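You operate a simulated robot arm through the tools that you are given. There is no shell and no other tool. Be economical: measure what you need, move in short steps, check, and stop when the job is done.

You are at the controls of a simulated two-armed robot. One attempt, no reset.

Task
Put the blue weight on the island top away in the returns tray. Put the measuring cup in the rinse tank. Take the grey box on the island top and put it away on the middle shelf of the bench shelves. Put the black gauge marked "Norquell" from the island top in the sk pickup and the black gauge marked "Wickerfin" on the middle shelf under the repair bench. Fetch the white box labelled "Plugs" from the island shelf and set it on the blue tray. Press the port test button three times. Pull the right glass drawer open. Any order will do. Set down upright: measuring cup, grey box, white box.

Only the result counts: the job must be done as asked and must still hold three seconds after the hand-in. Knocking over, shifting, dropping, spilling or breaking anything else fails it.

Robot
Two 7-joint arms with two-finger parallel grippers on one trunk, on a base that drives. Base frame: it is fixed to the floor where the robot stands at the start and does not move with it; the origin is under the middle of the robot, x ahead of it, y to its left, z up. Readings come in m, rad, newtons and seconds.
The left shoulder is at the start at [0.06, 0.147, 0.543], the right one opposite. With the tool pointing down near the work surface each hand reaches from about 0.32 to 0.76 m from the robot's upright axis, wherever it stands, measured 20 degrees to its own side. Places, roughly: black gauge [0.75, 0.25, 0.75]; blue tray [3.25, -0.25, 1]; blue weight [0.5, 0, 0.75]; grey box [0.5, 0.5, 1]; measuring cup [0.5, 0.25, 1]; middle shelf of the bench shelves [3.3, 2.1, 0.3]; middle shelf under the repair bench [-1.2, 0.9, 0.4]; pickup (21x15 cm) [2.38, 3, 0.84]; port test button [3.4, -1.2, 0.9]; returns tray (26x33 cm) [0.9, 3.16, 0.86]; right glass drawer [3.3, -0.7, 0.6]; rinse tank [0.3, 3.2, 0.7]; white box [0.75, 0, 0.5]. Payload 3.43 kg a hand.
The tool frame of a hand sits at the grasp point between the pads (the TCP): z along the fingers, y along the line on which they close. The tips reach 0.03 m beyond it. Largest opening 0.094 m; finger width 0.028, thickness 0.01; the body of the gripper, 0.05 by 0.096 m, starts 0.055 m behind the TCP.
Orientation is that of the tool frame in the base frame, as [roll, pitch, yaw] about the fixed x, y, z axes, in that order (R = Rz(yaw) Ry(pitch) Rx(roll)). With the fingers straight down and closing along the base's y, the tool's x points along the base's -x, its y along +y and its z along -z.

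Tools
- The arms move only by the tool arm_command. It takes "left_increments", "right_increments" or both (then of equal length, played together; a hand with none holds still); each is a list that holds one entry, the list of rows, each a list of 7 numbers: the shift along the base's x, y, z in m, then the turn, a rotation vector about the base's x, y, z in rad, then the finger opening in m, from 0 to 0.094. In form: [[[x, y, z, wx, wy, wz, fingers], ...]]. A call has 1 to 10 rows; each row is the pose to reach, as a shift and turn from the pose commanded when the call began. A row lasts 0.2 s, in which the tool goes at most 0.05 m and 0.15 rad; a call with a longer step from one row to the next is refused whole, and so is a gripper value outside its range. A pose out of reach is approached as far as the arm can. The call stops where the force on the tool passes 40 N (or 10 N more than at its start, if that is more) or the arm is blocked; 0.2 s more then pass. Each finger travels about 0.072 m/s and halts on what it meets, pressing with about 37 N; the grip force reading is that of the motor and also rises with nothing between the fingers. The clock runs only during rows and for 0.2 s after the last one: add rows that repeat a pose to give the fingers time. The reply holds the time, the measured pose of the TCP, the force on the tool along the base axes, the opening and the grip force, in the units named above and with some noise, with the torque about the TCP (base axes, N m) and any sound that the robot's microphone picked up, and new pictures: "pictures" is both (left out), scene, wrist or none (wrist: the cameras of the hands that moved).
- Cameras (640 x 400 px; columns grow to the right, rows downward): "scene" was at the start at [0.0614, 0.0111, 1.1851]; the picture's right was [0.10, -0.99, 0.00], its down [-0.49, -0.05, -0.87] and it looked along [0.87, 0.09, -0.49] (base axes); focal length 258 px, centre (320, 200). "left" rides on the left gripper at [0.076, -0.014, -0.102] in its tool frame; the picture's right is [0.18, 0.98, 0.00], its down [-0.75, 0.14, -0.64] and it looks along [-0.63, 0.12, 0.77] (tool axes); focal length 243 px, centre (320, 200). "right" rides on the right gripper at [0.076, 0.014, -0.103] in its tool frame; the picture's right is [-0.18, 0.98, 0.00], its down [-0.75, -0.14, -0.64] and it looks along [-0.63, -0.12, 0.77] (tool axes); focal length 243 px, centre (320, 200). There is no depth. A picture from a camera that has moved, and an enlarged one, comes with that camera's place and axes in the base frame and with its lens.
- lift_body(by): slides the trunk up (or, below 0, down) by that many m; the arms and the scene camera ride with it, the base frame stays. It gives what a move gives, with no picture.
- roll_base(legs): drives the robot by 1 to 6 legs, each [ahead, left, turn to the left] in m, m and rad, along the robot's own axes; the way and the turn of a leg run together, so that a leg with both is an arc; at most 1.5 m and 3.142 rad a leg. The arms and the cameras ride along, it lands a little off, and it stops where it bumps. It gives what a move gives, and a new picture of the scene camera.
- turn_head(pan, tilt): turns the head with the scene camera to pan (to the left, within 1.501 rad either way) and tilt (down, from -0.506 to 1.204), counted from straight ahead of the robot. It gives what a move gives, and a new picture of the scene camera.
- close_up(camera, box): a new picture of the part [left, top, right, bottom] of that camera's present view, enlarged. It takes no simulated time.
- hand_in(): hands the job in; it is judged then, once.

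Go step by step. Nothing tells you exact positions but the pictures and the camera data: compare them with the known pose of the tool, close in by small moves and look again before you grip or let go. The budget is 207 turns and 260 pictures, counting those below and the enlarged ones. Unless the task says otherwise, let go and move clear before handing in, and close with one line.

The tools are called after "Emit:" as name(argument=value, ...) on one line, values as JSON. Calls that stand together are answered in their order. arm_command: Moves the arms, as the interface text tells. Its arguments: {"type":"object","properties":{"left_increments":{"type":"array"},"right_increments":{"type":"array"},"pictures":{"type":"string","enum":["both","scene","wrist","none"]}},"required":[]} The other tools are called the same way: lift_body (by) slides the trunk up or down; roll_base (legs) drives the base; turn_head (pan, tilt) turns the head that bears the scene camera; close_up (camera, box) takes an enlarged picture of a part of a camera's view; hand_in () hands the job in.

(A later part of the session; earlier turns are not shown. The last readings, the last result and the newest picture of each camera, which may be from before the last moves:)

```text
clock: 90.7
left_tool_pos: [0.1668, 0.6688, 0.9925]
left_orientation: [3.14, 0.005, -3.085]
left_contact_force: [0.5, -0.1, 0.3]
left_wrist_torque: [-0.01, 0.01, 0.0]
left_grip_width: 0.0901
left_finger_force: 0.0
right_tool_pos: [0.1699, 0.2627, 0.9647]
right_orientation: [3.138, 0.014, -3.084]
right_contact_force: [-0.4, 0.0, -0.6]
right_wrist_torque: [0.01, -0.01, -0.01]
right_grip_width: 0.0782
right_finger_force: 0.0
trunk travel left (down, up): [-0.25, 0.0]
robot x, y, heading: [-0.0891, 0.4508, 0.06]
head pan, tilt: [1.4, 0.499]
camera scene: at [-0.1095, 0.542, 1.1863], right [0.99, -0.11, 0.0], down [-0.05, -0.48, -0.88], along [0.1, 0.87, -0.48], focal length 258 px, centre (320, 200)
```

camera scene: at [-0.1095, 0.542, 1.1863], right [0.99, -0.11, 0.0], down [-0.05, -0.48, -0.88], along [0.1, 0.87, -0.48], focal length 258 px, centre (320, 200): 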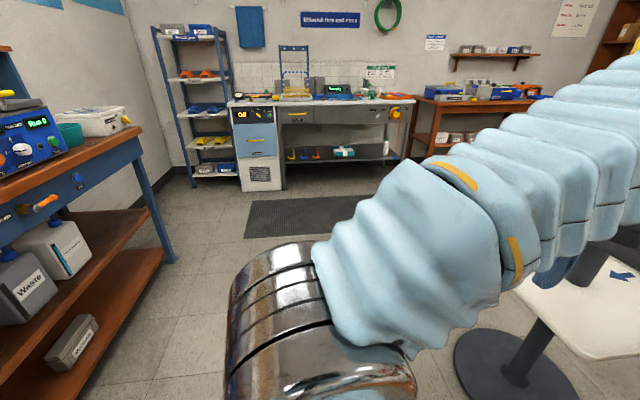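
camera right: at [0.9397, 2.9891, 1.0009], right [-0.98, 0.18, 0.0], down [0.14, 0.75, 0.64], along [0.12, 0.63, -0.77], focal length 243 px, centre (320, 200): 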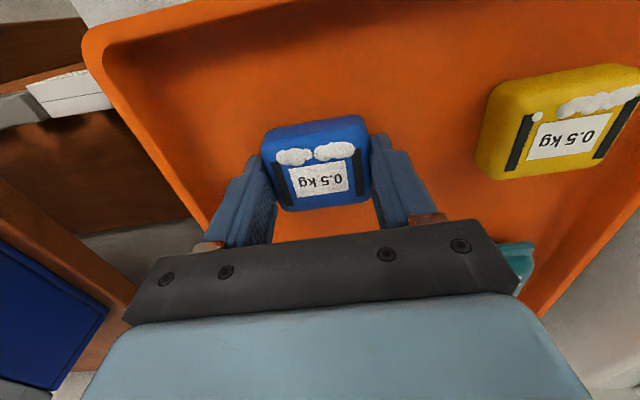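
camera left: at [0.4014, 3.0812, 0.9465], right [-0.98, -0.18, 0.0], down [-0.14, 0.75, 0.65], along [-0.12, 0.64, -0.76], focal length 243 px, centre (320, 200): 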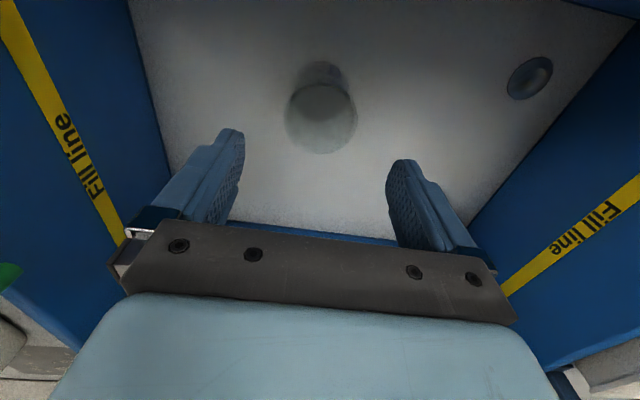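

The bench-shelf openings are low, so I'll turn the kit and regrip it from the front. First I drive in and start yawing the left gripper so it closes along x.

Emit:
roll_base(legs=[[0.24, 0.0, -0.056]])

Emit:
arm_command(left_increments=[[[0, 0, 0, 0, 0, -0.15, 0.09], [0, 0, 0, 0, 0, -0.3, 0.09], [0, 0, 0, 0, 0, -0.45, 0.09], [0, 0, 0, 0, 0, -0.6, 0.09], [0, 0, 0, 0, 0, -0.75, 0.09], [0, 0, 0, 0, 0, -0.9, 0.09], [0, 0, 0, 0, 0, -1.05, 0.09], [0, 0, 0, 0, 0, -1.2, 0.09], [0, 0, 0, 0, 0, -1.35, 0.09], [0, 0, 0, 0, 0, -1.48, 0.094]]], pictures="none")

Emit:
turn_head(pan=0.45, tilt=0.6)

```text
clock: 92.5
left_tool_pos: [0.4226, 0.6628, 0.9913]
left_orientation: [3.141, 0.005, -3.14]
left_contact_force: [-0.4, -0.1, 0.4]
left_wrist_torque: [0.03, -0.05, -0.01]
left_grip_width: 0.0898
left_finger_force: 0.1
right_tool_pos: [0.4029, 0.2568, 0.9643]
right_orientation: [3.139, 0.015, -3.137]
right_contact_force: [0.4, 0.1, 1.2]
right_wrist_torque: [-0.01, -0.02, 0.0]
right_grip_width: 0.0777
right_finger_force: 0.0
trunk travel left (down, up): [-0.25, 0.0]
robot x, y, heading: [0.1532, 0.461, 0.006]
head pan, tilt: [1.4, 0.499]
camera scene: at [0.1396, 0.5505, 1.1863], right [0.99, -0.17, 0.0], down [-0.08, -0.47, -0.88], along [0.15, 0.87, -0.48], focal length 258 px, centre (320, 200)
```

scene: 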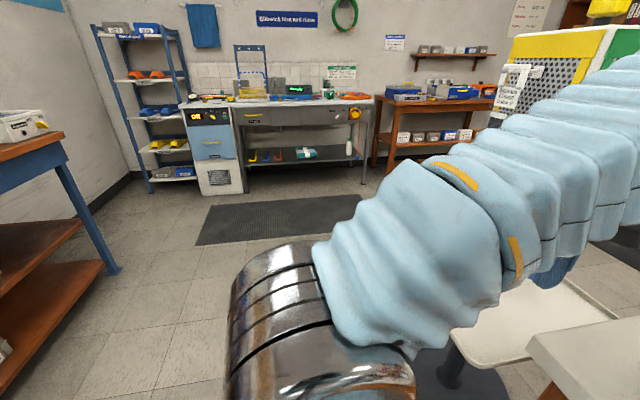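

```text
clock: 94.7
left_tool_pos: [0.4225, 0.6622, 0.9927]
left_orientation: [3.14, 0.006, 1.661]
left_contact_force: [0.3, -0.3, 0.7]
left_wrist_torque: [0.0, -0.04, 0.0]
left_grip_width: 0.094
left_finger_force: 0.0
right_tool_pos: [0.4036, 0.2555, 0.9648]
right_orientation: [3.14, 0.012, -3.139]
right_contact_force: [0.1, -0.8, -0.2]
right_wrist_torque: [-0.03, -0.01, 0.02]
right_grip_width: 0.0778
right_finger_force: 0.1
trunk travel left (down, up): [-0.25, 0.0]
robot x, y, heading: [0.1517, 0.4612, 0.004]
head pan, tilt: [1.4, 0.499]
```

```text
clock: 96.0
left_tool_pos: [0.4216, 0.6617, 0.9912]
left_orientation: [3.14, 0.005, 1.664]
left_contact_force: [0.2, -0.2, -0.2]
left_wrist_torque: [0.02, 0.03, 0.0]
left_grip_width: 0.0941
left_finger_force: 0.1
right_tool_pos: [0.404, 0.2567, 0.9653]
right_orientation: [3.141, 0.012, -3.137]
right_contact_force: [0.1, 0.5, -0.3]
right_wrist_torque: [-0.02, 0.0, -0.03]
right_grip_width: 0.0779
right_finger_force: 0.0
trunk travel left (down, up): [-0.25, 0.0]
robot x, y, heading: [0.1532, 0.4563, 0.008]
head pan, tilt: [0.45, 0.6]
camera scene: at [0.204, 0.4996, 1.1772], right [0.44, -0.9, 0.0], down [-0.51, -0.25, -0.83], along [0.74, 0.36, -0.56], focal length 258 px, centre (320, 200)
```

scene: 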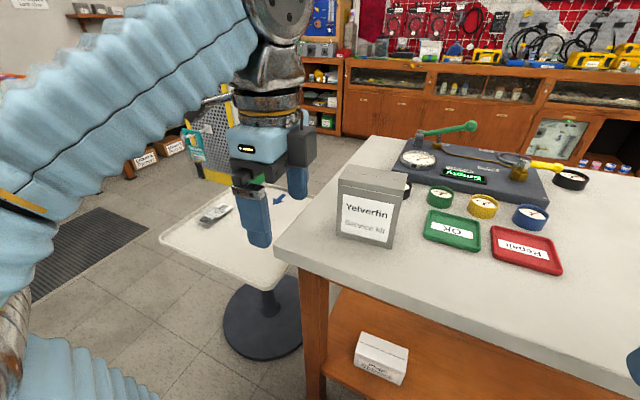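

The kit's top centre is about (0.565, 0.583) at z≈0.977. I edge 4 cm closer so the hand can clear its top.

Emit:
roll_base(legs=[[0.04, 0.0, 0]])

Emit:
arm_command(left_increments=[[[0, 0, 0.02, 0, 0, 0, 0.094], [0, -0.02, 0.035, 0, 0, 0, 0.094], [0.02, -0.05, 0.035, 0, 0, 0, 0.094], [0.05, -0.075, 0.035, 0, 0, 0, 0.094]]], pictures="both")

```text
clock: 96.8
left_tool_pos: [0.4643, 0.6619, 0.9913]
left_orientation: [3.14, 0.006, 1.662]
left_contact_force: [-0.7, -0.2, 0.0]
left_wrist_torque: [-0.03, 0.01, 0.03]
left_grip_width: 0.094
left_finger_force: 0.2
right_tool_pos: [0.4435, 0.2566, 0.9664]
right_orientation: [3.14, 0.014, -3.14]
right_contact_force: [0.9, -0.4, 0.2]
right_wrist_torque: [0.01, 0.0, 0.0]
right_grip_width: 0.0781
right_finger_force: 0.1
trunk travel left (down, up): [-0.25, 0.0]
robot x, y, heading: [0.1964, 0.4584, 0.001]
head pan, tilt: [0.45, 0.6]
camera scene: at [0.2445, 0.4996, 1.1772], right [0.44, -0.9, 0.0], down [-0.51, -0.25, -0.83], along [0.74, 0.36, -0.56], focal length 258 px, centre (320, 200)
```

scene: 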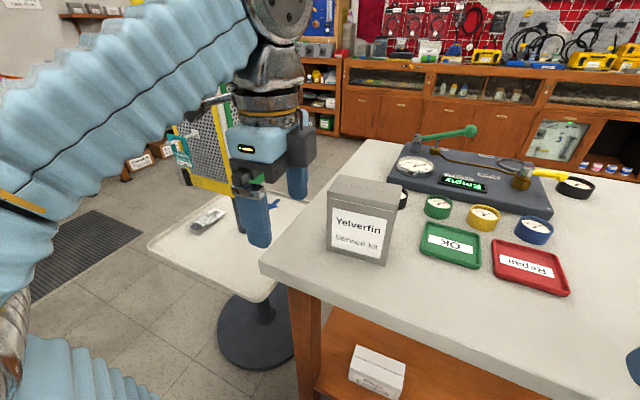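

```text
clock: 97.8
left_tool_pos: [0.5065, 0.5942, 1.0064]
left_orientation: [3.132, 0.018, 1.663]
left_contact_force: [-0.4, 0.0, 1.5]
left_wrist_torque: [-0.02, 0.0, -0.01]
left_grip_width: 0.0941
left_finger_force: 0.0
left hand out of reach, approached as far as the arm can: row 1, 2, 3, 4
right_tool_pos: [0.4436, 0.2581, 0.9646]
right_orientation: [-3.142, 0.012, -3.138]
right_contact_force: [0.6, 0.3, 0.2]
right_wrist_torque: [-0.02, 0.01, 0.01]
right_grip_width: 0.0779
right_finger_force: 0.1
trunk travel left (down, up): [-0.25, 0.0]
robot x, y, heading: [0.1964, 0.4605, 0.002]
head pan, tilt: [0.45, 0.6]
camera scene: at [0.2445, 0.5003, 1.1771], right [0.44, -0.9, 0.0], down [-0.51, -0.25, -0.82], along [0.74, 0.36, -0.57], focal length 258 px, centre (320, 200)
camera left: at [0.4862, 0.6702, 1.1079], right [0.96, 0.28, 0.01], down [0.2, -0.73, 0.66], along [0.19, -0.63, -0.75], focal length 243 px, centre (320, 200)
```

scene: 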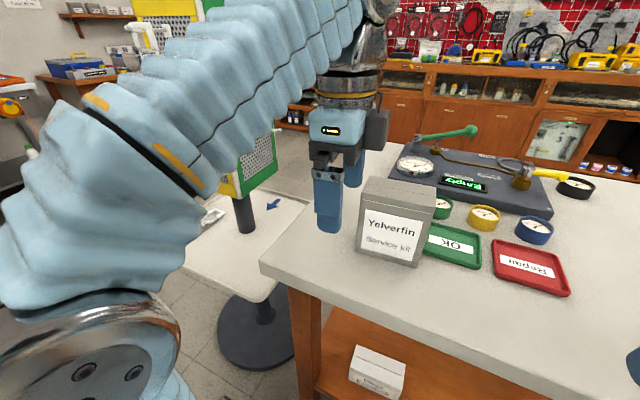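
left: 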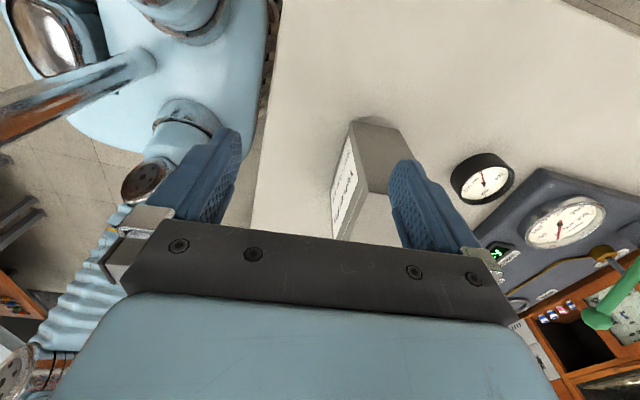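

The finger nudged the kit about 5 cm sideways (it still stands, and the tray beside it has not moved). I stop and look closely before going on.

Emit:
close_up(camera="scene", box=[300, 130, 500, 280])

Emit:
close_up(camera="left", box=[440, 130, 540, 210])

```text
2.67 times, centred on (400, 205) of scene
camera zoom: at [0.2445, 0.5003, 1.1771], right [0.44, -0.9, 0.0], down [-0.51, -0.25, -0.82], along [0.74, 0.36, -0.57], focal length 687 px, centre (107, 187)
```

zoom: 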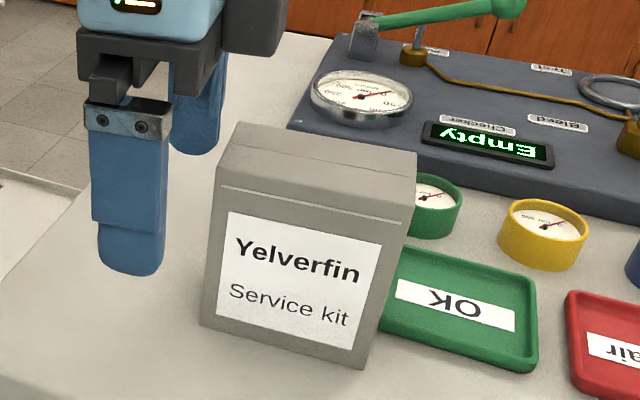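

```text
5.00 times, centred on (490, 170) of left
camera zoom: at [0.4862, 0.6702, 1.1079], right [0.96, 0.28, 0.01], down [0.2, -0.73, 0.66], along [0.19, -0.63, -0.75], focal length 1213 px, centre (-530, 350)
```

zoom: 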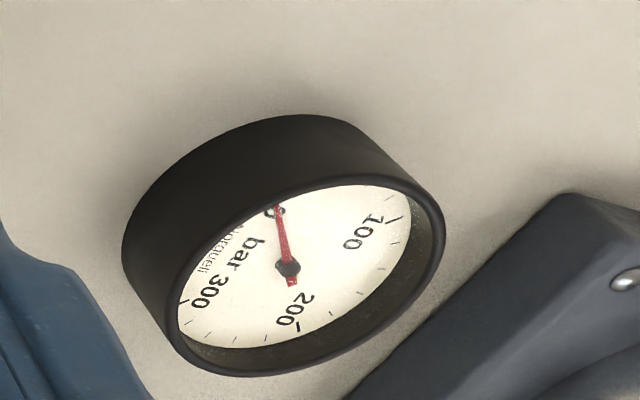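

Gauge A is confirmed "Norquell". The hand cannot rise above the kit, so I'll straddle it from its left side: first to (0.575, 0.66, 0.95).

Emit:
arm_command(left_increments=[[[0, 0.035, 0, 0, 0, 0, 0.094], [0, 0.07, 0, 0, 0, 0, 0.094], [0.03, 0.07, -0.03, 0, 0, 0, 0.094], [0.068, 0.07, -0.05, 0, 0, 0, 0.094]]], pictures="both")

```text
clock: 98.8
left_tool_pos: [0.5713, 0.6692, 0.96]
left_orientation: [3.138, 0.005, 1.661]
left_contact_force: [-0.4, -0.4, -0.1]
left_wrist_torque: [0.02, -0.04, -0.01]
left_grip_width: 0.094
left_finger_force: 0.0
left hand out of reach, approached as far as the arm can: row 1, 2
right_tool_pos: [0.4439, 0.2567, 0.9644]
right_orientation: [3.137, 0.015, -3.14]
right_contact_force: [-0.7, 0.2, 0.4]
right_wrist_torque: [-0.02, -0.02, 0.02]
right_grip_width: 0.0779
right_finger_force: 0.1
trunk travel left (down, up): [-0.25, 0.0]
robot x, y, heading: [0.193, 0.4588, 0.002]
head pan, tilt: [0.45, 0.6]
camera scene: at [0.2443, 0.4991, 1.1772], right [0.44, -0.9, 0.0], down [-0.51, -0.25, -0.83], along [0.74, 0.36, -0.56], focal length 258 px, centre (320, 200)
camera left: at [0.5525, 0.7426, 1.0617], right [0.96, 0.27, 0.0], down [0.21, -0.73, 0.65], along [0.18, -0.62, -0.76], focal length 243 px, centre (320, 200)
```

scene: 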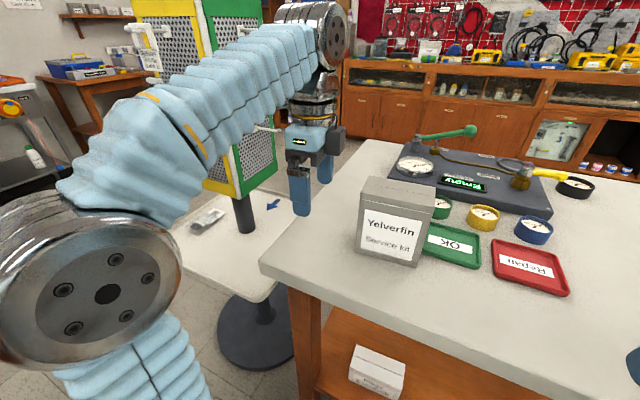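
left: 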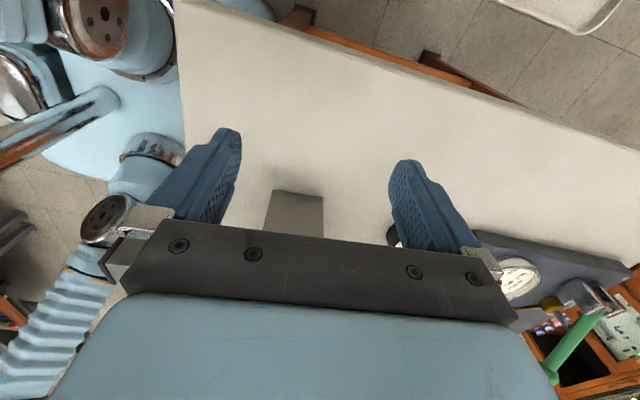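

The kit is centred between the fingers. I slide along -y to straddle it.

Emit:
arm_command(left_increments=[[[0.004, -0.03, -0.01, 0, 0, 0, 0.094], [0.005, -0.06, -0.015, 0, 0, 0, 0.094], [0.006, -0.09, -0.015, 0, 0, 0, 0.094], [0.007, -0.12, -0.015, 0, 0, 0, 0.094]]], pictures="both")

```text
clock: 99.8
left_tool_pos: [0.5805, 0.5463, 0.94]
left_orientation: [3.14, 0.007, 1.664]
left_contact_force: [-0.1, 0.5, 0.4]
left_wrist_torque: [-0.03, 0.0, -0.01]
left_grip_width: 0.0943
left_finger_force: 0.0
right_tool_pos: [0.443, 0.257, 0.9647]
right_orientation: [3.141, 0.015, -3.139]
right_contact_force: [-0.6, 0.1, -0.2]
right_wrist_torque: [0.0, 0.02, -0.03]
right_grip_width: 0.0782
right_finger_force: 0.1
trunk travel left (down, up): [-0.25, 0.0]
robot x, y, heading: [0.1922, 0.4578, 0.001]
head pan, tilt: [0.45, 0.6]
camera scene: at [0.2447, 0.4997, 1.1772], right [0.44, -0.9, 0.0], down [-0.51, -0.25, -0.83], along [0.74, 0.36, -0.56], focal length 258 px, centre (320, 200)
camera left: at [0.5604, 0.6215, 1.044], right [0.96, 0.27, 0.0], down [0.21, -0.73, 0.65], along [0.18, -0.62, -0.76], focal length 243 px, centre (320, 200)
```

scene: 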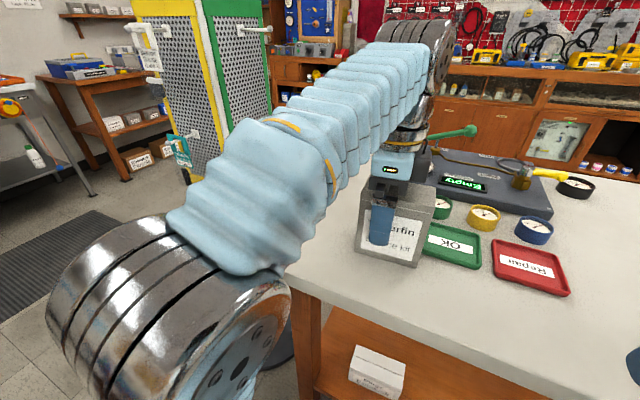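
left: 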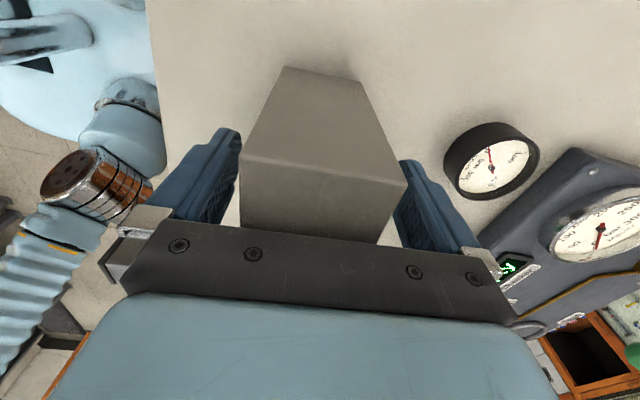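

Now I close on it and lift slightly.

Emit:
arm_command(left_increments=[[[0, 0, 0, 0, 0, 0, 0.07], [0, 0, 0, 0, 0, 0, 0.045], [0, 0, 0, 0, 0, 0, 0.04], [0, 0, 0, 0, 0, 0, 0.04], [0, 0.0, 0.015, 0, 0, 0, 0.04], [0, 0.03, 0.02, 0, 0, 0, 0.04], [0, 0.06, 0.02, 0, 0, 0, 0.04]]], pictures="scene")

```text
clock: 101.4
left_tool_pos: [0.5802, 0.6051, 0.961]
left_orientation: [-3.141, 0.007, 1.662]
left_contact_force: [-0.5, -1.2, -2.0]
left_wrist_torque: [0.04, 0.01, 0.0]
left_grip_width: 0.0591
left_finger_force: 36.8
right_tool_pos: [0.4432, 0.257, 0.9644]
right_orientation: [3.139, 0.014, -3.141]
right_contact_force: [0.0, -0.1, 0.5]
right_wrist_torque: [0.03, -0.01, -0.02]
right_grip_width: 0.0779
right_finger_force: 0.1
trunk travel left (down, up): [-0.25, 0.0]
robot x, y, heading: [0.193, 0.4583, 0.004]
head pan, tilt: [0.45, 0.6]
camera scene: at [0.2448, 0.4995, 1.1772], right [0.44, -0.9, 0.0], down [-0.51, -0.25, -0.83], along [0.74, 0.36, -0.56], focal length 258 px, centre (320, 200)
```

scene: 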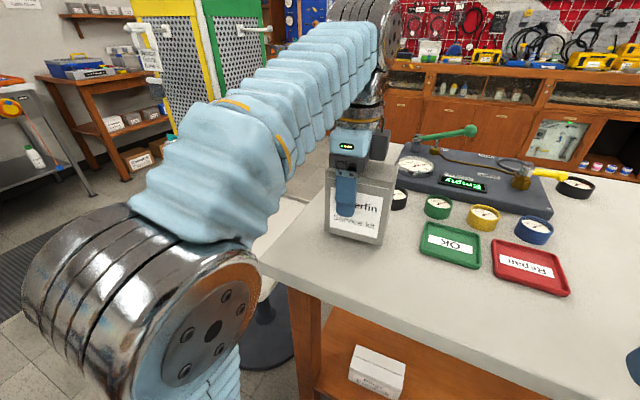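

It is held. I yaw it back 85° so its narrow side faces me, moving slightly toward the front edge.

Emit:
arm_command(left_increments=[[[-0.005, 0, 0, 0, 0, 0.15, 0.04], [-0.01, 0, 0, 0, 0, 0.3, 0.04], [-0.015, 0, 0, 0, 0, 0.45, 0.04], [-0.02, 0, 0, 0, 0, 0.6, 0.04], [-0.025, 0, 0, 0, 0, 0.75, 0.04], [-0.03, 0, 0, 0, 0, 0.9, 0.04], [-0.035, 0, 0, 0, 0, 1.05, 0.04], [-0.04, 0, 0, 0, 0, 1.2, 0.04], [-0.045, 0, 0, 0, 0, 1.35, 0.04], [-0.05, 0, 0, 0, 0, 1.48, 0.04]]], pictures="both")

```text
clock: 103.6
left_tool_pos: [0.5324, 0.6053, 0.9615]
left_orientation: [3.141, 0.004, -3.137]
left_contact_force: [0.0, -0.8, -2.5]
left_wrist_torque: [0.05, 0.02, -0.02]
left_grip_width: 0.059
left_finger_force: 36.9
right_tool_pos: [0.445, 0.2563, 0.9644]
right_orientation: [3.139, 0.015, -3.141]
right_contact_force: [0.3, 0.0, 0.8]
right_wrist_torque: [0.02, 0.06, 0.03]
right_grip_width: 0.0778
right_finger_force: 0.2
trunk travel left (down, up): [-0.25, 0.0]
robot x, y, heading: [0.1948, 0.4601, 0.007]
head pan, tilt: [0.45, 0.6]
camera scene: at [0.2448, 0.4997, 1.1772], right [0.44, -0.9, 0.0], down [-0.51, -0.25, -0.82], along [0.74, 0.36, -0.57], focal length 258 px, centre (320, 200)
camera left: at [0.4564, 0.5895, 1.0627], right [-0.19, 0.98, 0.0], down [0.75, 0.14, 0.65], along [0.64, 0.12, -0.76], focal length 243 px, centre (320, 200)
```

scene: 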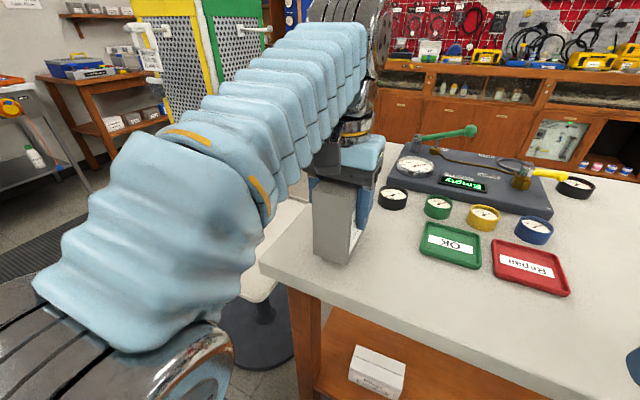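
left: 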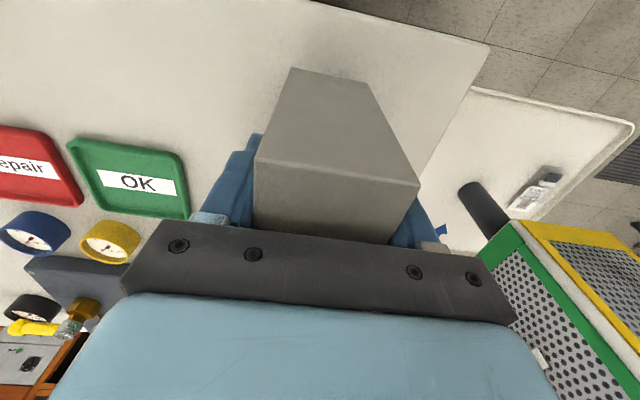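

I set it down here, open, and withdraw toward me.

Emit:
arm_command(left_increments=[[[0, 0, -0.01, 0, 0, 0, 0.04], [0, 0, -0.018, 0, 0, 0, 0.04], [0, 0, -0.021, 0, 0, 0, 0.04], [0, 0, -0.021, 0, 0, 0, 0.065], [0, 0, -0.021, 0, 0, 0, 0.094], [0, 0, -0.021, 0, 0, 0, 0.094], [0, 0, -0.015, 0, 0, 0, 0.094], [-0.04, 0, -0.015, 0, 0, 0, 0.094], [-0.08, 0, -0.015, 0, 0, 0, 0.094], [-0.12, 0, -0.015, 0, 0, 0, 0.094]]], pictures="both")

```text
clock: 105.8
left_tool_pos: [0.4124, 0.6048, 0.9461]
left_orientation: [3.141, 0.006, -3.141]
left_contact_force: [0.4, 0.0, -0.8]
left_wrist_torque: [0.03, -0.01, -0.01]
left_grip_width: 0.0938
left_finger_force: 0.1
right_tool_pos: [0.4434, 0.2577, 0.9649]
right_orientation: [3.14, 0.015, -3.139]
right_contact_force: [1.1, -0.1, 0.7]
right_wrist_torque: [-0.02, -0.02, 0.01]
right_grip_width: 0.0783
right_finger_force: 0.1
trunk travel left (down, up): [-0.25, 0.0]
robot x, y, heading: [0.1947, 0.458, 0.004]
head pan, tilt: [0.45, 0.6]
camera scene: at [0.2449, 0.4995, 1.1772], right [0.44, -0.9, 0.0], down [-0.51, -0.25, -0.82], along [0.74, 0.36, -0.57], focal length 258 px, centre (320, 200)
camera left: at [0.3364, 0.5898, 1.0495], right [-0.19, 0.98, 0.0], down [0.75, 0.14, 0.65], along [0.64, 0.12, -0.76], focal length 243 px, centre (320, 200)
```

scene: 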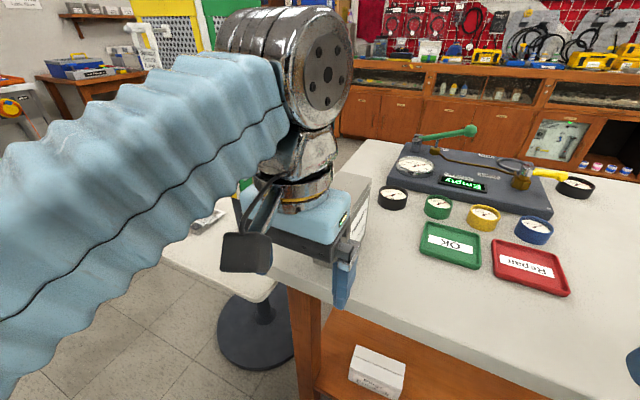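
left: 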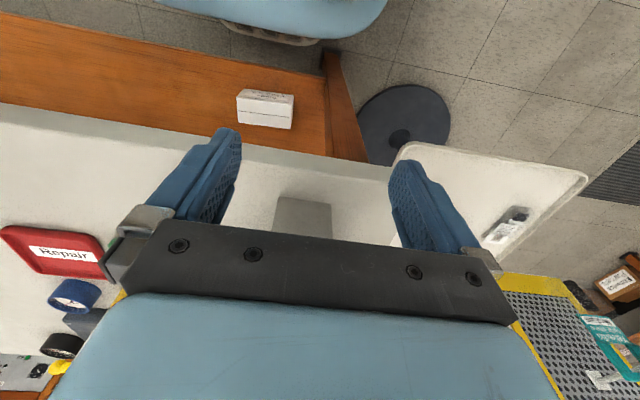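

The kit now stands with its narrow side toward me at x≈0.50–0.59. I back off 12 cm, then pitch the left hand about 60° up and advance to straddle it from the front.

Emit:
roll_base(legs=[[-0.12, 0.0, 0]])

Emit:
arm_command(left_increments=[[[0.01, 0, 0, 0, -0.15, 0, 0.094], [0.02, 0, 0, 0, -0.3, 0, 0.094], [0.04, 0, 0, 0, -0.45, 0, 0.094], [0.06, 0, 0, 0, -0.6, 0, 0.094], [0.08, 0, 0, 0, -0.75, 0, 0.094], [0.1, 0, 0, 0, -0.9, 0, 0.094], [0.12, 0, -0.01, 0, -1.05, 0, 0.094]]], pictures="both")

```text
clock: 107.1
left_tool_pos: [0.2916, 0.6042, 0.947]
left_orientation: [3.14, 0.005, 3.14]
left_contact_force: [0.1, -0.5, -1.1]
left_wrist_torque: [0.03, 0.05, 0.01]
left_grip_width: 0.094
left_finger_force: 0.1
right_tool_pos: [0.3237, 0.2564, 0.9648]
right_orientation: [3.14, 0.014, -3.14]
right_contact_force: [0.8, -0.1, 0.4]
right_wrist_torque: [0.0, 0.03, -0.02]
right_grip_width: 0.078
right_finger_force: 0.1
trunk travel left (down, up): [-0.25, 0.0]
robot x, y, heading: [0.0724, 0.4565, 0.002]
head pan, tilt: [0.45, 0.6]
camera scene: at [0.1237, 0.4992, 1.1772], right [0.44, -0.9, 0.0], down [-0.51, -0.25, -0.82], along [0.74, 0.36, -0.57], focal length 258 px, centre (320, 200)
```

scene: 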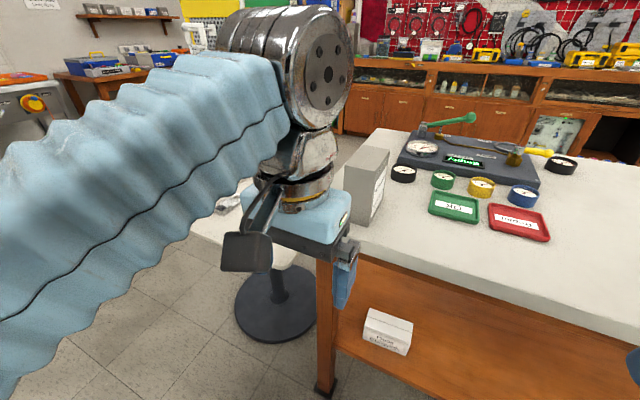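

```text
clock: 108.7
left_tool_pos: [0.4122, 0.6045, 0.9356]
left_orientation: [-3.141, 1.058, -3.14]
left_contact_force: [0.8, -0.4, 0.2]
left_wrist_torque: [-0.02, 0.01, -0.02]
left_grip_width: 0.0942
left_finger_force: 0.0
right_tool_pos: [0.3225, 0.257, 0.9643]
right_orientation: [3.141, 0.013, -3.139]
right_contact_force: [-0.4, -0.4, 0.6]
right_wrist_torque: [-0.02, -0.01, -0.01]
right_grip_width: 0.0779
right_finger_force: 0.0
trunk travel left (down, up): [-0.25, 0.0]
robot x, y, heading: [0.0712, 0.4555, 0.001]
head pan, tilt: [0.45, 0.6]
camera scene: at [0.1234, 0.4993, 1.1772], right [0.44, -0.9, 0.0], down [-0.51, -0.25, -0.83], along [0.74, 0.36, -0.56], focal length 258 px, centre (320, 200)
camera left: at [0.2864, 0.589, 0.9202], right [-0.09, 0.98, -0.16], down [-0.19, 0.14, 0.97], along [0.98, 0.12, 0.17], focal length 243 px, centre (320, 200)
```

scene: 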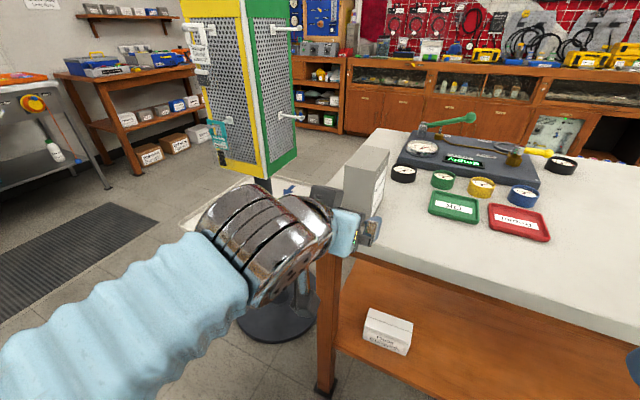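
left: 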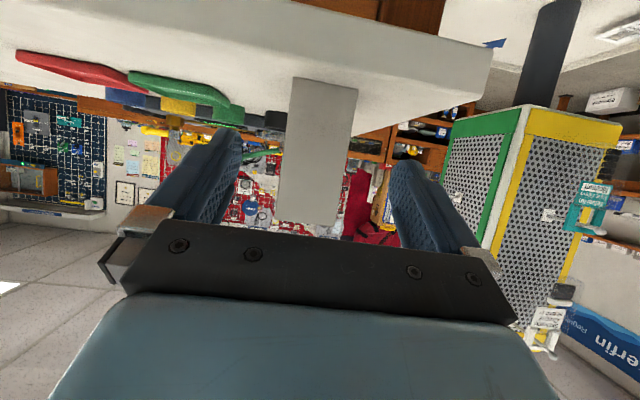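

The kit is centred between the fingers. I advance and close.

Emit:
arm_command(left_increments=[[[0.04, 0, -0.008, 0, 0, 0, 0.094], [0.08, 0, -0.012, 0, 0, 0, 0.094], [0.108, 0, -0.012, 0, 0, 0, 0.094], [0.108, 0, -0.012, 0, 0, 0, 0.07], [0.108, 0, -0.012, 0, 0, 0, 0.045], [0.108, 0, -0.012, 0, 0, 0, 0.04], [0.108, 0, -0.012, 0, 0, 0, 0.04]]], pictures="both")

```text
clock: 110.3
left_tool_pos: [0.5197, 0.6052, 0.9246]
left_orientation: [3.141, 1.055, -3.14]
left_contact_force: [1.5, -0.2, 2.0]
left_wrist_torque: [-0.1, -0.12, 0.02]
left_grip_width: 0.0591
left_finger_force: 36.7
right_tool_pos: [0.3224, 0.2561, 0.9643]
right_orientation: [3.139, 0.014, -3.14]
right_contact_force: [-0.3, 0.3, -0.6]
right_wrist_torque: [0.02, -0.01, 0.01]
right_grip_width: 0.078
right_finger_force: 0.0
trunk travel left (down, up): [-0.25, 0.0]
robot x, y, heading: [0.0736, 0.4559, 0.001]
head pan, tilt: [0.45, 0.6]
camera scene: at [0.1235, 0.4992, 1.1772], right [0.44, -0.9, 0.0], down [-0.51, -0.25, -0.83], along [0.74, 0.36, -0.56], focal length 258 px, centre (320, 200)
camera left: at [0.3944, 0.5899, 0.9093], right [-0.09, 0.98, -0.16], down [-0.19, 0.14, 0.97], along [0.98, 0.12, 0.17], focal length 243 px, centre (320, 200)
```

scene: 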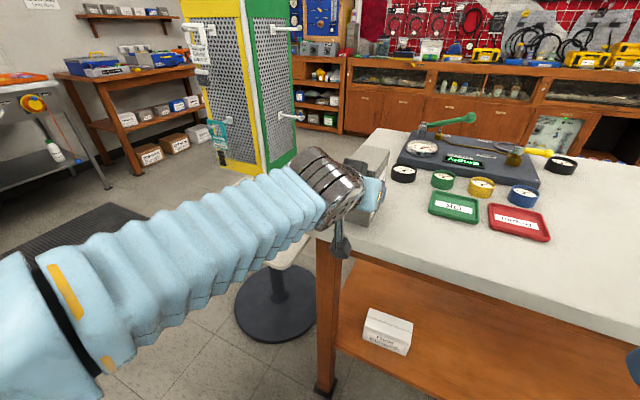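
left: 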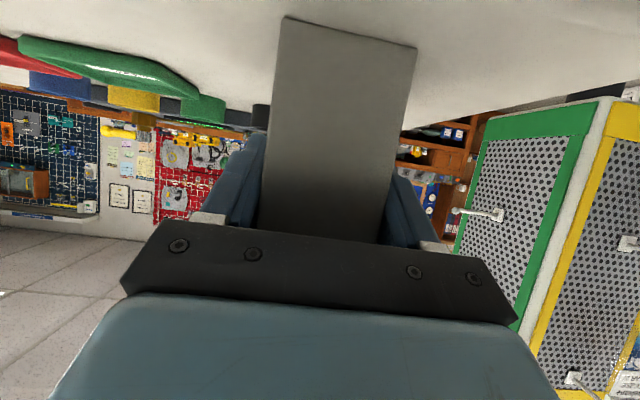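

Gripped. I lift it, pull back, then move the base left and forward to take the Norquell gauge with the right hand.

Emit:
arm_command(left_increments=[[[0, 0, 0.03, 0, 0, 0, 0.04], [-0.03, 0, 0.05, 0, 0, 0, 0.04], [-0.07, 0, 0.05, 0, 0, 0, 0.04], [-0.11, 0.0, 0.05, 0, 0, 0, 0.04], [-0.13, 0.02, 0.05, 0, 0, 0, 0.04]]], pictures="none")

Emit:
roll_base(legs=[[0.0, 0.2, 0], [0.11, 0, 0]])

Emit:
turn_head(pan=-0.1, tilt=0.65)

```text
clock: 111.5
left_tool_pos: [0.3867, 0.6252, 0.9737]
left_orientation: [-3.14, 1.058, -3.139]
left_contact_force: [-0.5, 0.1, -1.6]
left_wrist_torque: [0.03, 0.05, 0.0]
left_grip_width: 0.0591
left_finger_force: 37.1
right_tool_pos: [0.3228, 0.2554, 0.9641]
right_orientation: [3.139, 0.015, -3.14]
right_contact_force: [-0.1, -0.8, 0.1]
right_wrist_torque: [-0.02, 0.01, -0.03]
right_grip_width: 0.078
right_finger_force: 0.1
trunk travel left (down, up): [-0.25, 0.0]
robot x, y, heading: [0.0713, 0.4585, 0.001]
head pan, tilt: [0.45, 0.6]
```

```text
clock: 113.9
left_tool_pos: [0.5016, 0.8233, 0.974]
left_orientation: [3.14, 1.056, 3.135]
left_contact_force: [-0.2, -0.1, -2.1]
left_wrist_torque: [0.03, 0.03, 0.04]
left_grip_width: 0.0589
left_finger_force: 36.8
right_tool_pos: [0.4318, 0.4545, 0.9635]
right_orientation: [3.14, 0.013, 3.136]
right_contact_force: [-0.1, 0.2, 0.5]
right_wrist_torque: [0.04, -0.02, 0.01]
right_grip_width: 0.0781
right_finger_force: 0.1
trunk travel left (down, up): [-0.25, 0.0]
robot x, y, heading: [0.1852, 0.6562, -0.004]
head pan, tilt: [0.45, 0.6]
camera scene: at [0.2354, 0.6985, 1.1772], right [0.43, -0.9, 0.0], down [-0.51, -0.24, -0.83], along [0.74, 0.35, -0.56], focal length 258 px, centre (320, 200)
```

scene: 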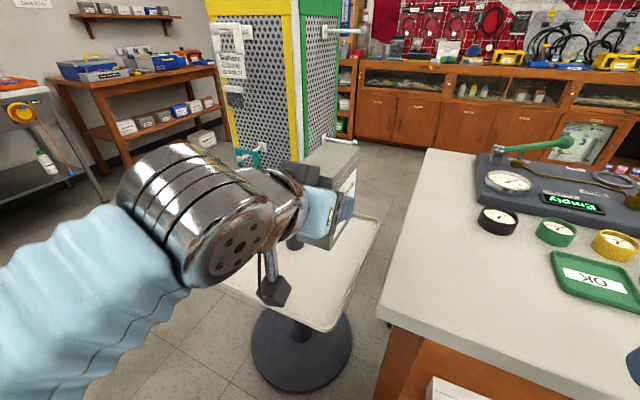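

```text
clock: 114.8
left_tool_pos: [0.5018, 0.8227, 0.9734]
left_orientation: [3.14, 1.056, 3.135]
left_contact_force: [0.4, 0.3, -3.0]
left_wrist_torque: [0.01, 0.06, -0.03]
left_grip_width: 0.059
left_finger_force: 36.7
right_tool_pos: [0.4339, 0.4542, 0.9636]
right_orientation: [3.139, 0.014, 3.138]
right_contact_force: [-0.9, -0.1, -1.1]
right_wrist_torque: [-0.03, -0.03, 0.01]
right_grip_width: 0.0779
right_finger_force: 0.0
trunk travel left (down, up): [-0.25, 0.0]
robot x, y, heading: [0.1853, 0.6576, -0.003]
head pan, tilt: [-0.099, 0.649]
camera scene: at [0.2422, 0.6514, 1.1729], right [-0.1, -0.99, 0.0], down [-0.6, 0.06, -0.8], along [0.79, -0.08, -0.6], focal length 258 px, centre (320, 200)
```

scene: 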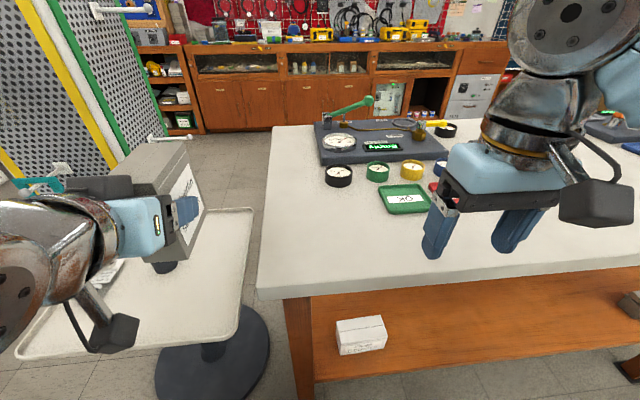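

Norquell gauge is at about (0.705, 0.565), diameter ~6 cm, with 2–3 cm to the green one. I bring the right hand above it with a reduced opening.

Emit:
arm_command(right_increments=[[[0.03, 0.03, 0, 0, 0, 0, 0.076], [0.06, 0.06, 0, 0, 0, 0, 0.076], [0.09, 0.09, 0, 0, 0, 0, 0.076], [0.13, 0.111, -0.01, 0, 0, 0, 0.076], [0.17, 0.111, -0.02, 0, 0, 0, 0.076], [0.21, 0.111, -0.025, 0, 0, 0, 0.076], [0.245, 0.111, -0.03, 0, 0, 0, 0.076]]], pictures="both")

```text
clock: 116.5
left_tool_pos: [0.5017, 0.8223, 0.9736]
left_orientation: [3.141, 1.057, 3.133]
left_contact_force: [0.7, -0.6, -2.4]
left_wrist_torque: [0.01, 0.04, -0.01]
left_grip_width: 0.0588
left_finger_force: 36.7
right_tool_pos: [0.6773, 0.5636, 0.9358]
right_orientation: [3.14, 0.013, 3.136]
right_contact_force: [-0.2, 0.1, -0.2]
right_wrist_torque: [-0.01, -0.02, -0.01]
right_grip_width: 0.076
right_finger_force: 0.0
trunk travel left (down, up): [-0.25, 0.0]
robot x, y, heading: [0.1808, 0.6588, -0.006]
head pan, tilt: [-0.099, 0.649]
camera scene: at [0.2421, 0.6513, 1.1729], right [-0.1, -0.99, 0.0], down [-0.6, 0.06, -0.8], along [0.79, -0.08, -0.6], focal length 258 px, centre (320, 200)
camera right: at [0.6014, 0.5789, 1.0376], right [0.19, 0.98, 0.0], down [0.74, -0.15, 0.65], along [0.64, -0.12, -0.76], focal length 243 px, centre (320, 200)
```

scene: 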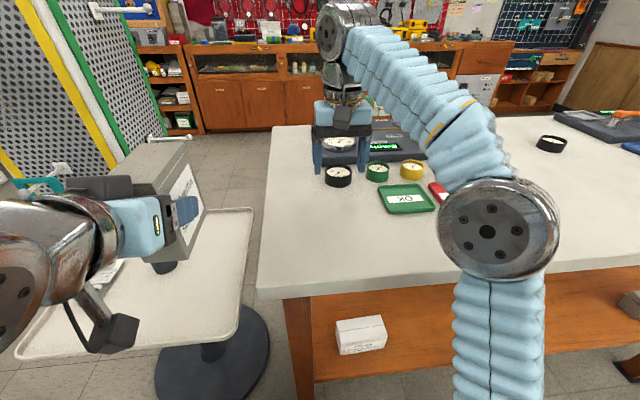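
right: 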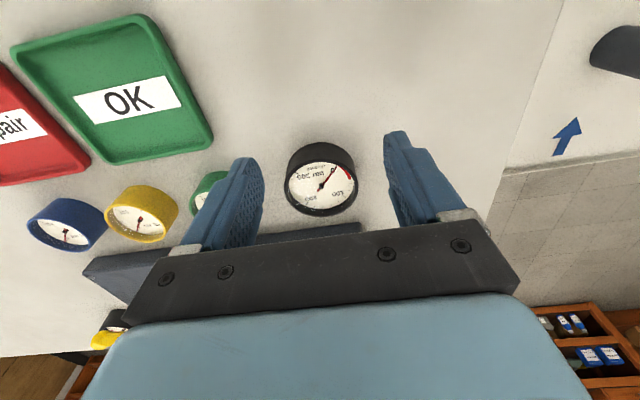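

The gauge sits at about (0.712, 0.56). I move over it and descend.

Emit:
arm_command(right_increments=[[[0.02, -0.003, -0.008, 0, 0, 0, 0.076], [0.034, -0.003, -0.018, 0, 0, 0, 0.076], [0.034, -0.003, -0.03, 0, 0, 0, 0.076], [0.034, -0.003, -0.039, 0, 0, 0, 0.076]]], pictures="wrist")

```text
clock: 117.5
left_tool_pos: [0.5013, 0.8219, 0.974]
left_orientation: [-3.14, 1.055, 3.134]
left_contact_force: [0.2, -0.4, -2.7]
left_wrist_torque: [-0.01, 0.06, 0.0]
left_grip_width: 0.059
left_finger_force: 37.5
right_tool_pos: [0.7125, 0.5624, 0.8948]
right_orientation: [3.14, 0.013, 3.134]
right_contact_force: [-0.3, 1.1, 0.1]
right_wrist_torque: [0.01, -0.04, -0.01]
right_grip_width: 0.0758
right_finger_force: 0.0
trunk travel left (down, up): [-0.25, 0.0]
robot x, y, heading: [0.1833, 0.658, -0.003]
head pan, tilt: [-0.099, 0.649]
camera right: at [0.6361, 0.5764, 0.998], right [0.19, 0.98, 0.0], down [0.74, -0.15, 0.65], along [0.64, -0.12, -0.76], focal length 243 px, centre (320, 200)
```

right: 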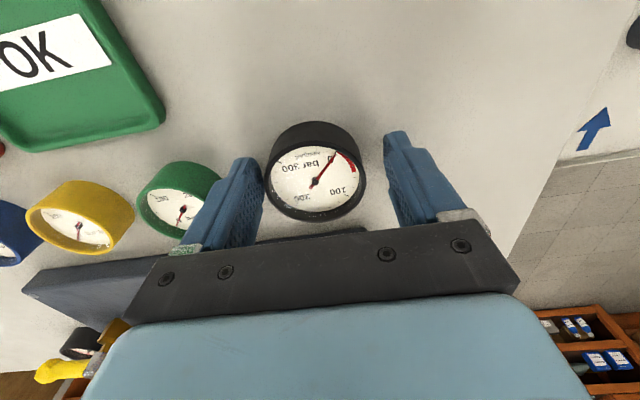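

Straddled. I close and lift.

Emit:
arm_command(right_increments=[[[0, -0.003, 0, 0, 0, 0, 0.065], [0, -0.004, 0, 0, 0, 0, 0.045], [0, -0.004, 0, 0, 0, 0, 0.03], [0, -0.004, 0, 0, 0, 0, 0.03], [0, -0.004, 0.02, 0, 0, 0, 0.03], [-0.02, -0.004, 0.04, 0, 0, 0, 0.03], [-0.06, -0.004, 0.05, 0, 0, 0, 0.03], [-0.1, -0.004, 0.06, 0, 0, 0, 0.03], [-0.14, -0.004, 0.07, 0, 0, 0, 0.03]]], pictures="both")

```text
clock: 119.5
left_tool_pos: [0.5008, 0.8228, 0.9737]
left_orientation: [3.141, 1.057, 3.135]
left_contact_force: [0.0, 0.2, -1.6]
left_wrist_torque: [-0.01, 0.02, -0.02]
left_grip_width: 0.059
left_finger_force: 36.4
right_tool_pos: [0.571, 0.5588, 0.9671]
right_orientation: [3.14, 0.014, 3.136]
right_contact_force: [0.3, 0.6, -1.2]
right_wrist_torque: [-0.02, 0.03, 0.02]
right_grip_width: 0.0588
right_finger_force: 37.0
trunk travel left (down, up): [-0.25, 0.0]
robot x, y, heading: [0.1843, 0.6579, -0.002]
head pan, tilt: [-0.099, 0.649]
camera scene: at [0.2426, 0.6514, 1.1729], right [-0.1, -0.99, 0.0], down [-0.6, 0.06, -0.8], along [0.79, -0.08, -0.6], focal length 258 px, centre (320, 200)
camera right: at [0.4957, 0.572, 1.0692], right [0.19, 0.98, 0.0], down [0.74, -0.15, 0.65], along [0.64, -0.12, -0.76], focal length 243 px, centre (320, 200)
```

scene: 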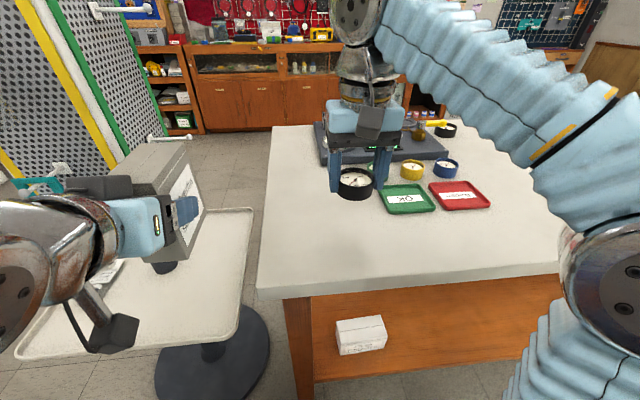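
right: 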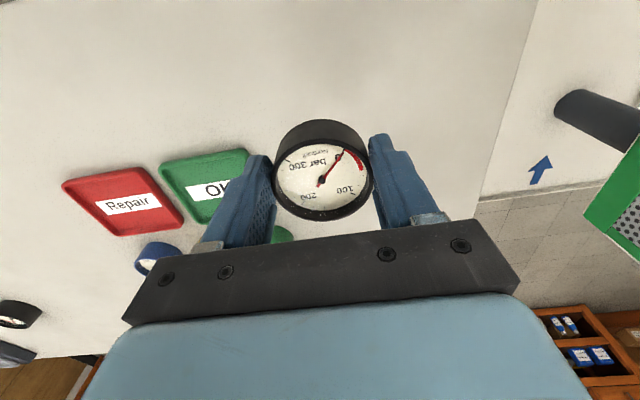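

The gauge is held. I draw the right hand in, then drive: back, turn left, forward, and sidestep right toward the pickup table, staying north of the display rack at about (0.75, 1.05).

Emit:
arm_command(right_increments=[[[-0.04, -0.02, 0.0, 0, 0, 0, 0.03], [-0.08, -0.04, 0.0, 0, 0, 0, 0.03], [-0.12, -0.06, 0.0, 0, 0, 0, 0.03]]], left_increments=[[[-0.03, 0, 0.0, 0, 0, 0, 0.04], [-0.05, 0, 0.0, 0, 0, 0, 0.04], [-0.05, 0, 0.0, 0, 0, 0, 0.04]]], pictures="none")

Emit:
roll_base(legs=[[-0.32, 0, 0], [0, 0, 1.571], [1.1, 0, 0], [0, -1.2, 0]])

Emit:
turn_head(pan=-0.6, tilt=0.4)

```text
clock: 120.2
left_tool_pos: [0.4506, 0.8252, 0.9744]
left_orientation: [-3.14, 1.056, 3.136]
left_contact_force: [0.0, -0.4, -2.0]
left_wrist_torque: [-0.02, 0.09, 0.0]
left_grip_width: 0.059
left_finger_force: 36.8
right_tool_pos: [0.4474, 0.5015, 0.9643]
right_orientation: [3.139, 0.013, 3.136]
right_contact_force: [1.2, 0.3, -1.4]
right_wrist_torque: [-0.02, 0.05, 0.02]
right_grip_width: 0.0584
right_finger_force: 36.8
trunk travel left (down, up): [-0.25, 0.0]
robot x, y, heading: [0.1809, 0.6543, -0.005]
head pan, tilt: [-0.099, 0.649]
```

```text
clock: 136.9
left_tool_pos: [0.9043, 1.9728, 0.9754]
left_orientation: [-3.14, 1.055, -1.626]
left_contact_force: [0.0, 0.0, -2.7]
left_wrist_torque: [-0.04, 0.02, -0.01]
left_grip_width: 0.059
left_finger_force: 37.1
right_tool_pos: [1.2288, 1.9534, 0.9647]
right_orientation: [3.14, 0.014, -1.625]
right_contact_force: [0.1, 0.2, -1.0]
right_wrist_torque: [-0.04, 0.03, 0.03]
right_grip_width: 0.0587
right_finger_force: 37.1
trunk travel left (down, up): [-0.25, 0.0]
robot x, y, heading: [1.0599, 1.698, 1.514]
head pan, tilt: [-0.099, 0.649]
camera scene: at [1.0714, 1.7562, 1.1729], right [0.99, -0.15, 0.0], down [-0.09, -0.6, -0.8], along [0.12, 0.79, -0.6], focal length 258 px, centre (320, 200)
```

scene: 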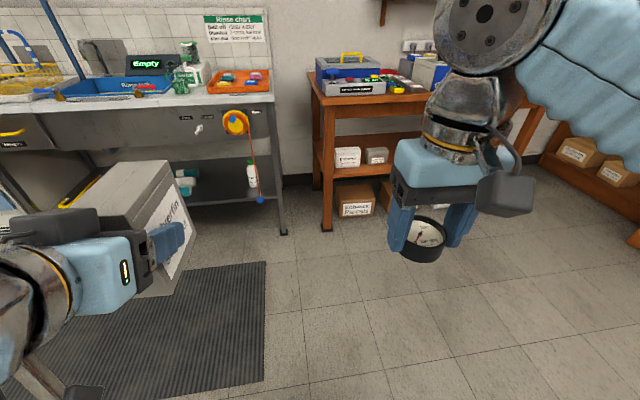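

```text
clock: 137.9
left_tool_pos: [0.9048, 1.9705, 0.9753]
left_orientation: [-3.141, 1.057, -1.627]
left_contact_force: [-0.2, -0.3, -2.3]
left_wrist_torque: [-0.06, 0.01, -0.03]
left_grip_width: 0.059
left_finger_force: 37.3
right_tool_pos: [1.2279, 1.9541, 0.9649]
right_orientation: [3.14, 0.016, -1.626]
right_contact_force: [0.2, -0.4, -2.1]
right_wrist_torque: [-0.02, -0.04, -0.02]
right_grip_width: 0.0587
right_finger_force: 37.0
trunk travel left (down, up): [-0.25, 0.0]
robot x, y, heading: [1.0596, 1.6997, 1.511]
head pan, tilt: [-0.6, 0.4]
camera scene: at [1.1145, 1.744, 1.1954], right [0.79, -0.61, 0.0], down [-0.24, -0.31, -0.92], along [0.56, 0.73, -0.39], focal length 258 px, centre (320, 200)
```

scene: 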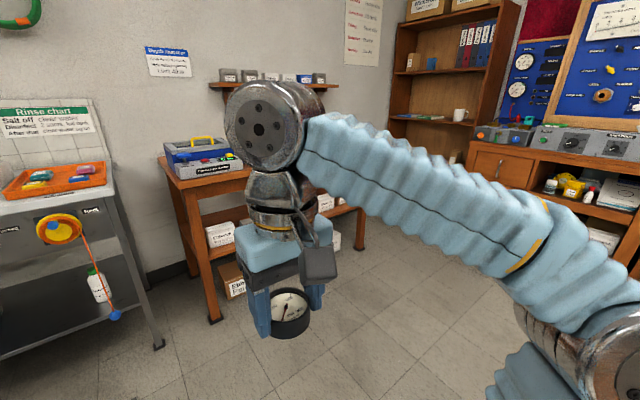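

The way is clear. I continue right to face the pickup table.

Emit:
roll_base(legs=[[0, 0, 0.06], [0, -1.12, 0], [0.4, 0, 0]])

Emit:
turn_head(pan=0.2, tilt=0.4)

```text
clock: 146.3
left_tool_pos: [2.0277, 2.3764, 0.9739]
left_orientation: [-3.14, 1.055, -1.552]
left_contact_force: [-0.4, -0.7, -1.9]
left_wrist_torque: [-0.04, 0.0, 0.02]
left_grip_width: 0.0592
left_finger_force: 37.2
right_tool_pos: [2.3508, 2.3818, 0.9626]
right_orientation: [3.141, 0.014, -1.551]
right_contact_force: [-0.1, -0.4, -0.5]
right_wrist_torque: [0.03, 0.0, 0.0]
right_grip_width: 0.0588
right_finger_force: 37.0
trunk travel left (down, up): [-0.25, 0.0]
robot x, y, heading: [2.1982, 2.1098, 1.589]
head pan, tilt: [-0.6, 0.4]
camera scene: at [2.2537, 2.1636, 1.1954], right [0.84, -0.55, 0.0], down [-0.21, -0.33, -0.92], along [0.51, 0.77, -0.39], focal length 258 px, centre (320, 200)
```

scene: 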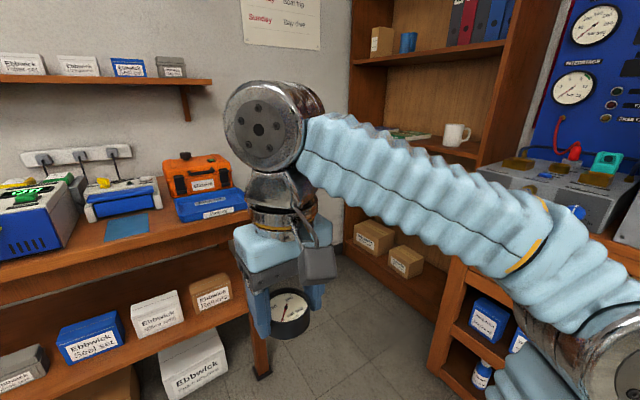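

```text
clock: 147.4
left_tool_pos: [2.0278, 2.377, 0.9737]
left_orientation: [-3.141, 1.055, -1.555]
left_contact_force: [-0.4, 0.7, -0.8]
left_wrist_torque: [-0.04, 0.0, 0.03]
left_grip_width: 0.0589
left_finger_force: 36.8
right_tool_pos: [2.3501, 2.3808, 0.9639]
right_orientation: [3.14, 0.014, -1.553]
right_contact_force: [-0.2, 1.1, -1.5]
right_wrist_torque: [-0.01, 0.06, 0.01]
right_grip_width: 0.0586
right_finger_force: 37.5
trunk travel left (down, up): [-0.25, 0.0]
robot x, y, heading: [2.2023, 2.1172, 1.586]
head pan, tilt: [0.201, 0.4]
camera scene: at [2.1827, 2.1767, 1.1954], right [0.98, 0.22, 0.0], down [0.08, -0.38, -0.92], along [-0.2, 0.9, -0.39], focal length 258 px, centre (320, 200)
```

scene: 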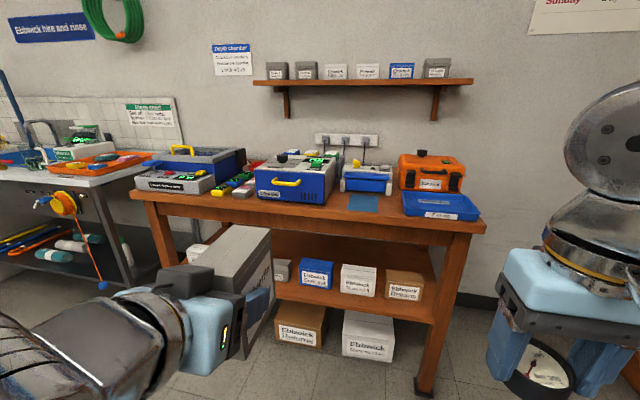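

The blue tray at the right end of the table matches the pickup's place. I zoom to read it.

Emit:
close_up(camera="scene", box=[330, 145, 490, 245])

```text
4.00 times, centred on (410, 195) of scene
camera zoom: at [2.1827, 2.1767, 1.1954], right [0.98, 0.22, 0.0], down [0.08, -0.38, -0.92], along [-0.2, 0.9, -0.39], focal length 1031 px, centre (-40, 220)
```

zoom: 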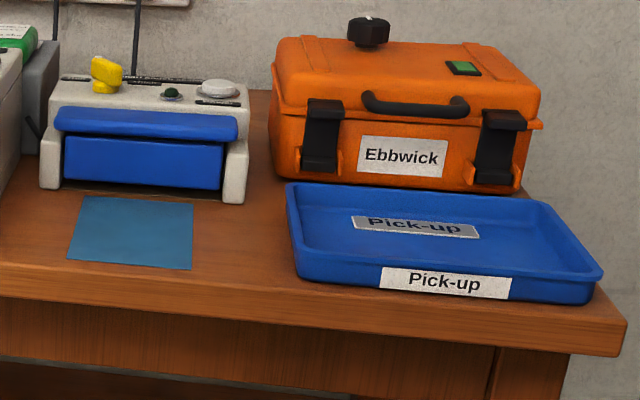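

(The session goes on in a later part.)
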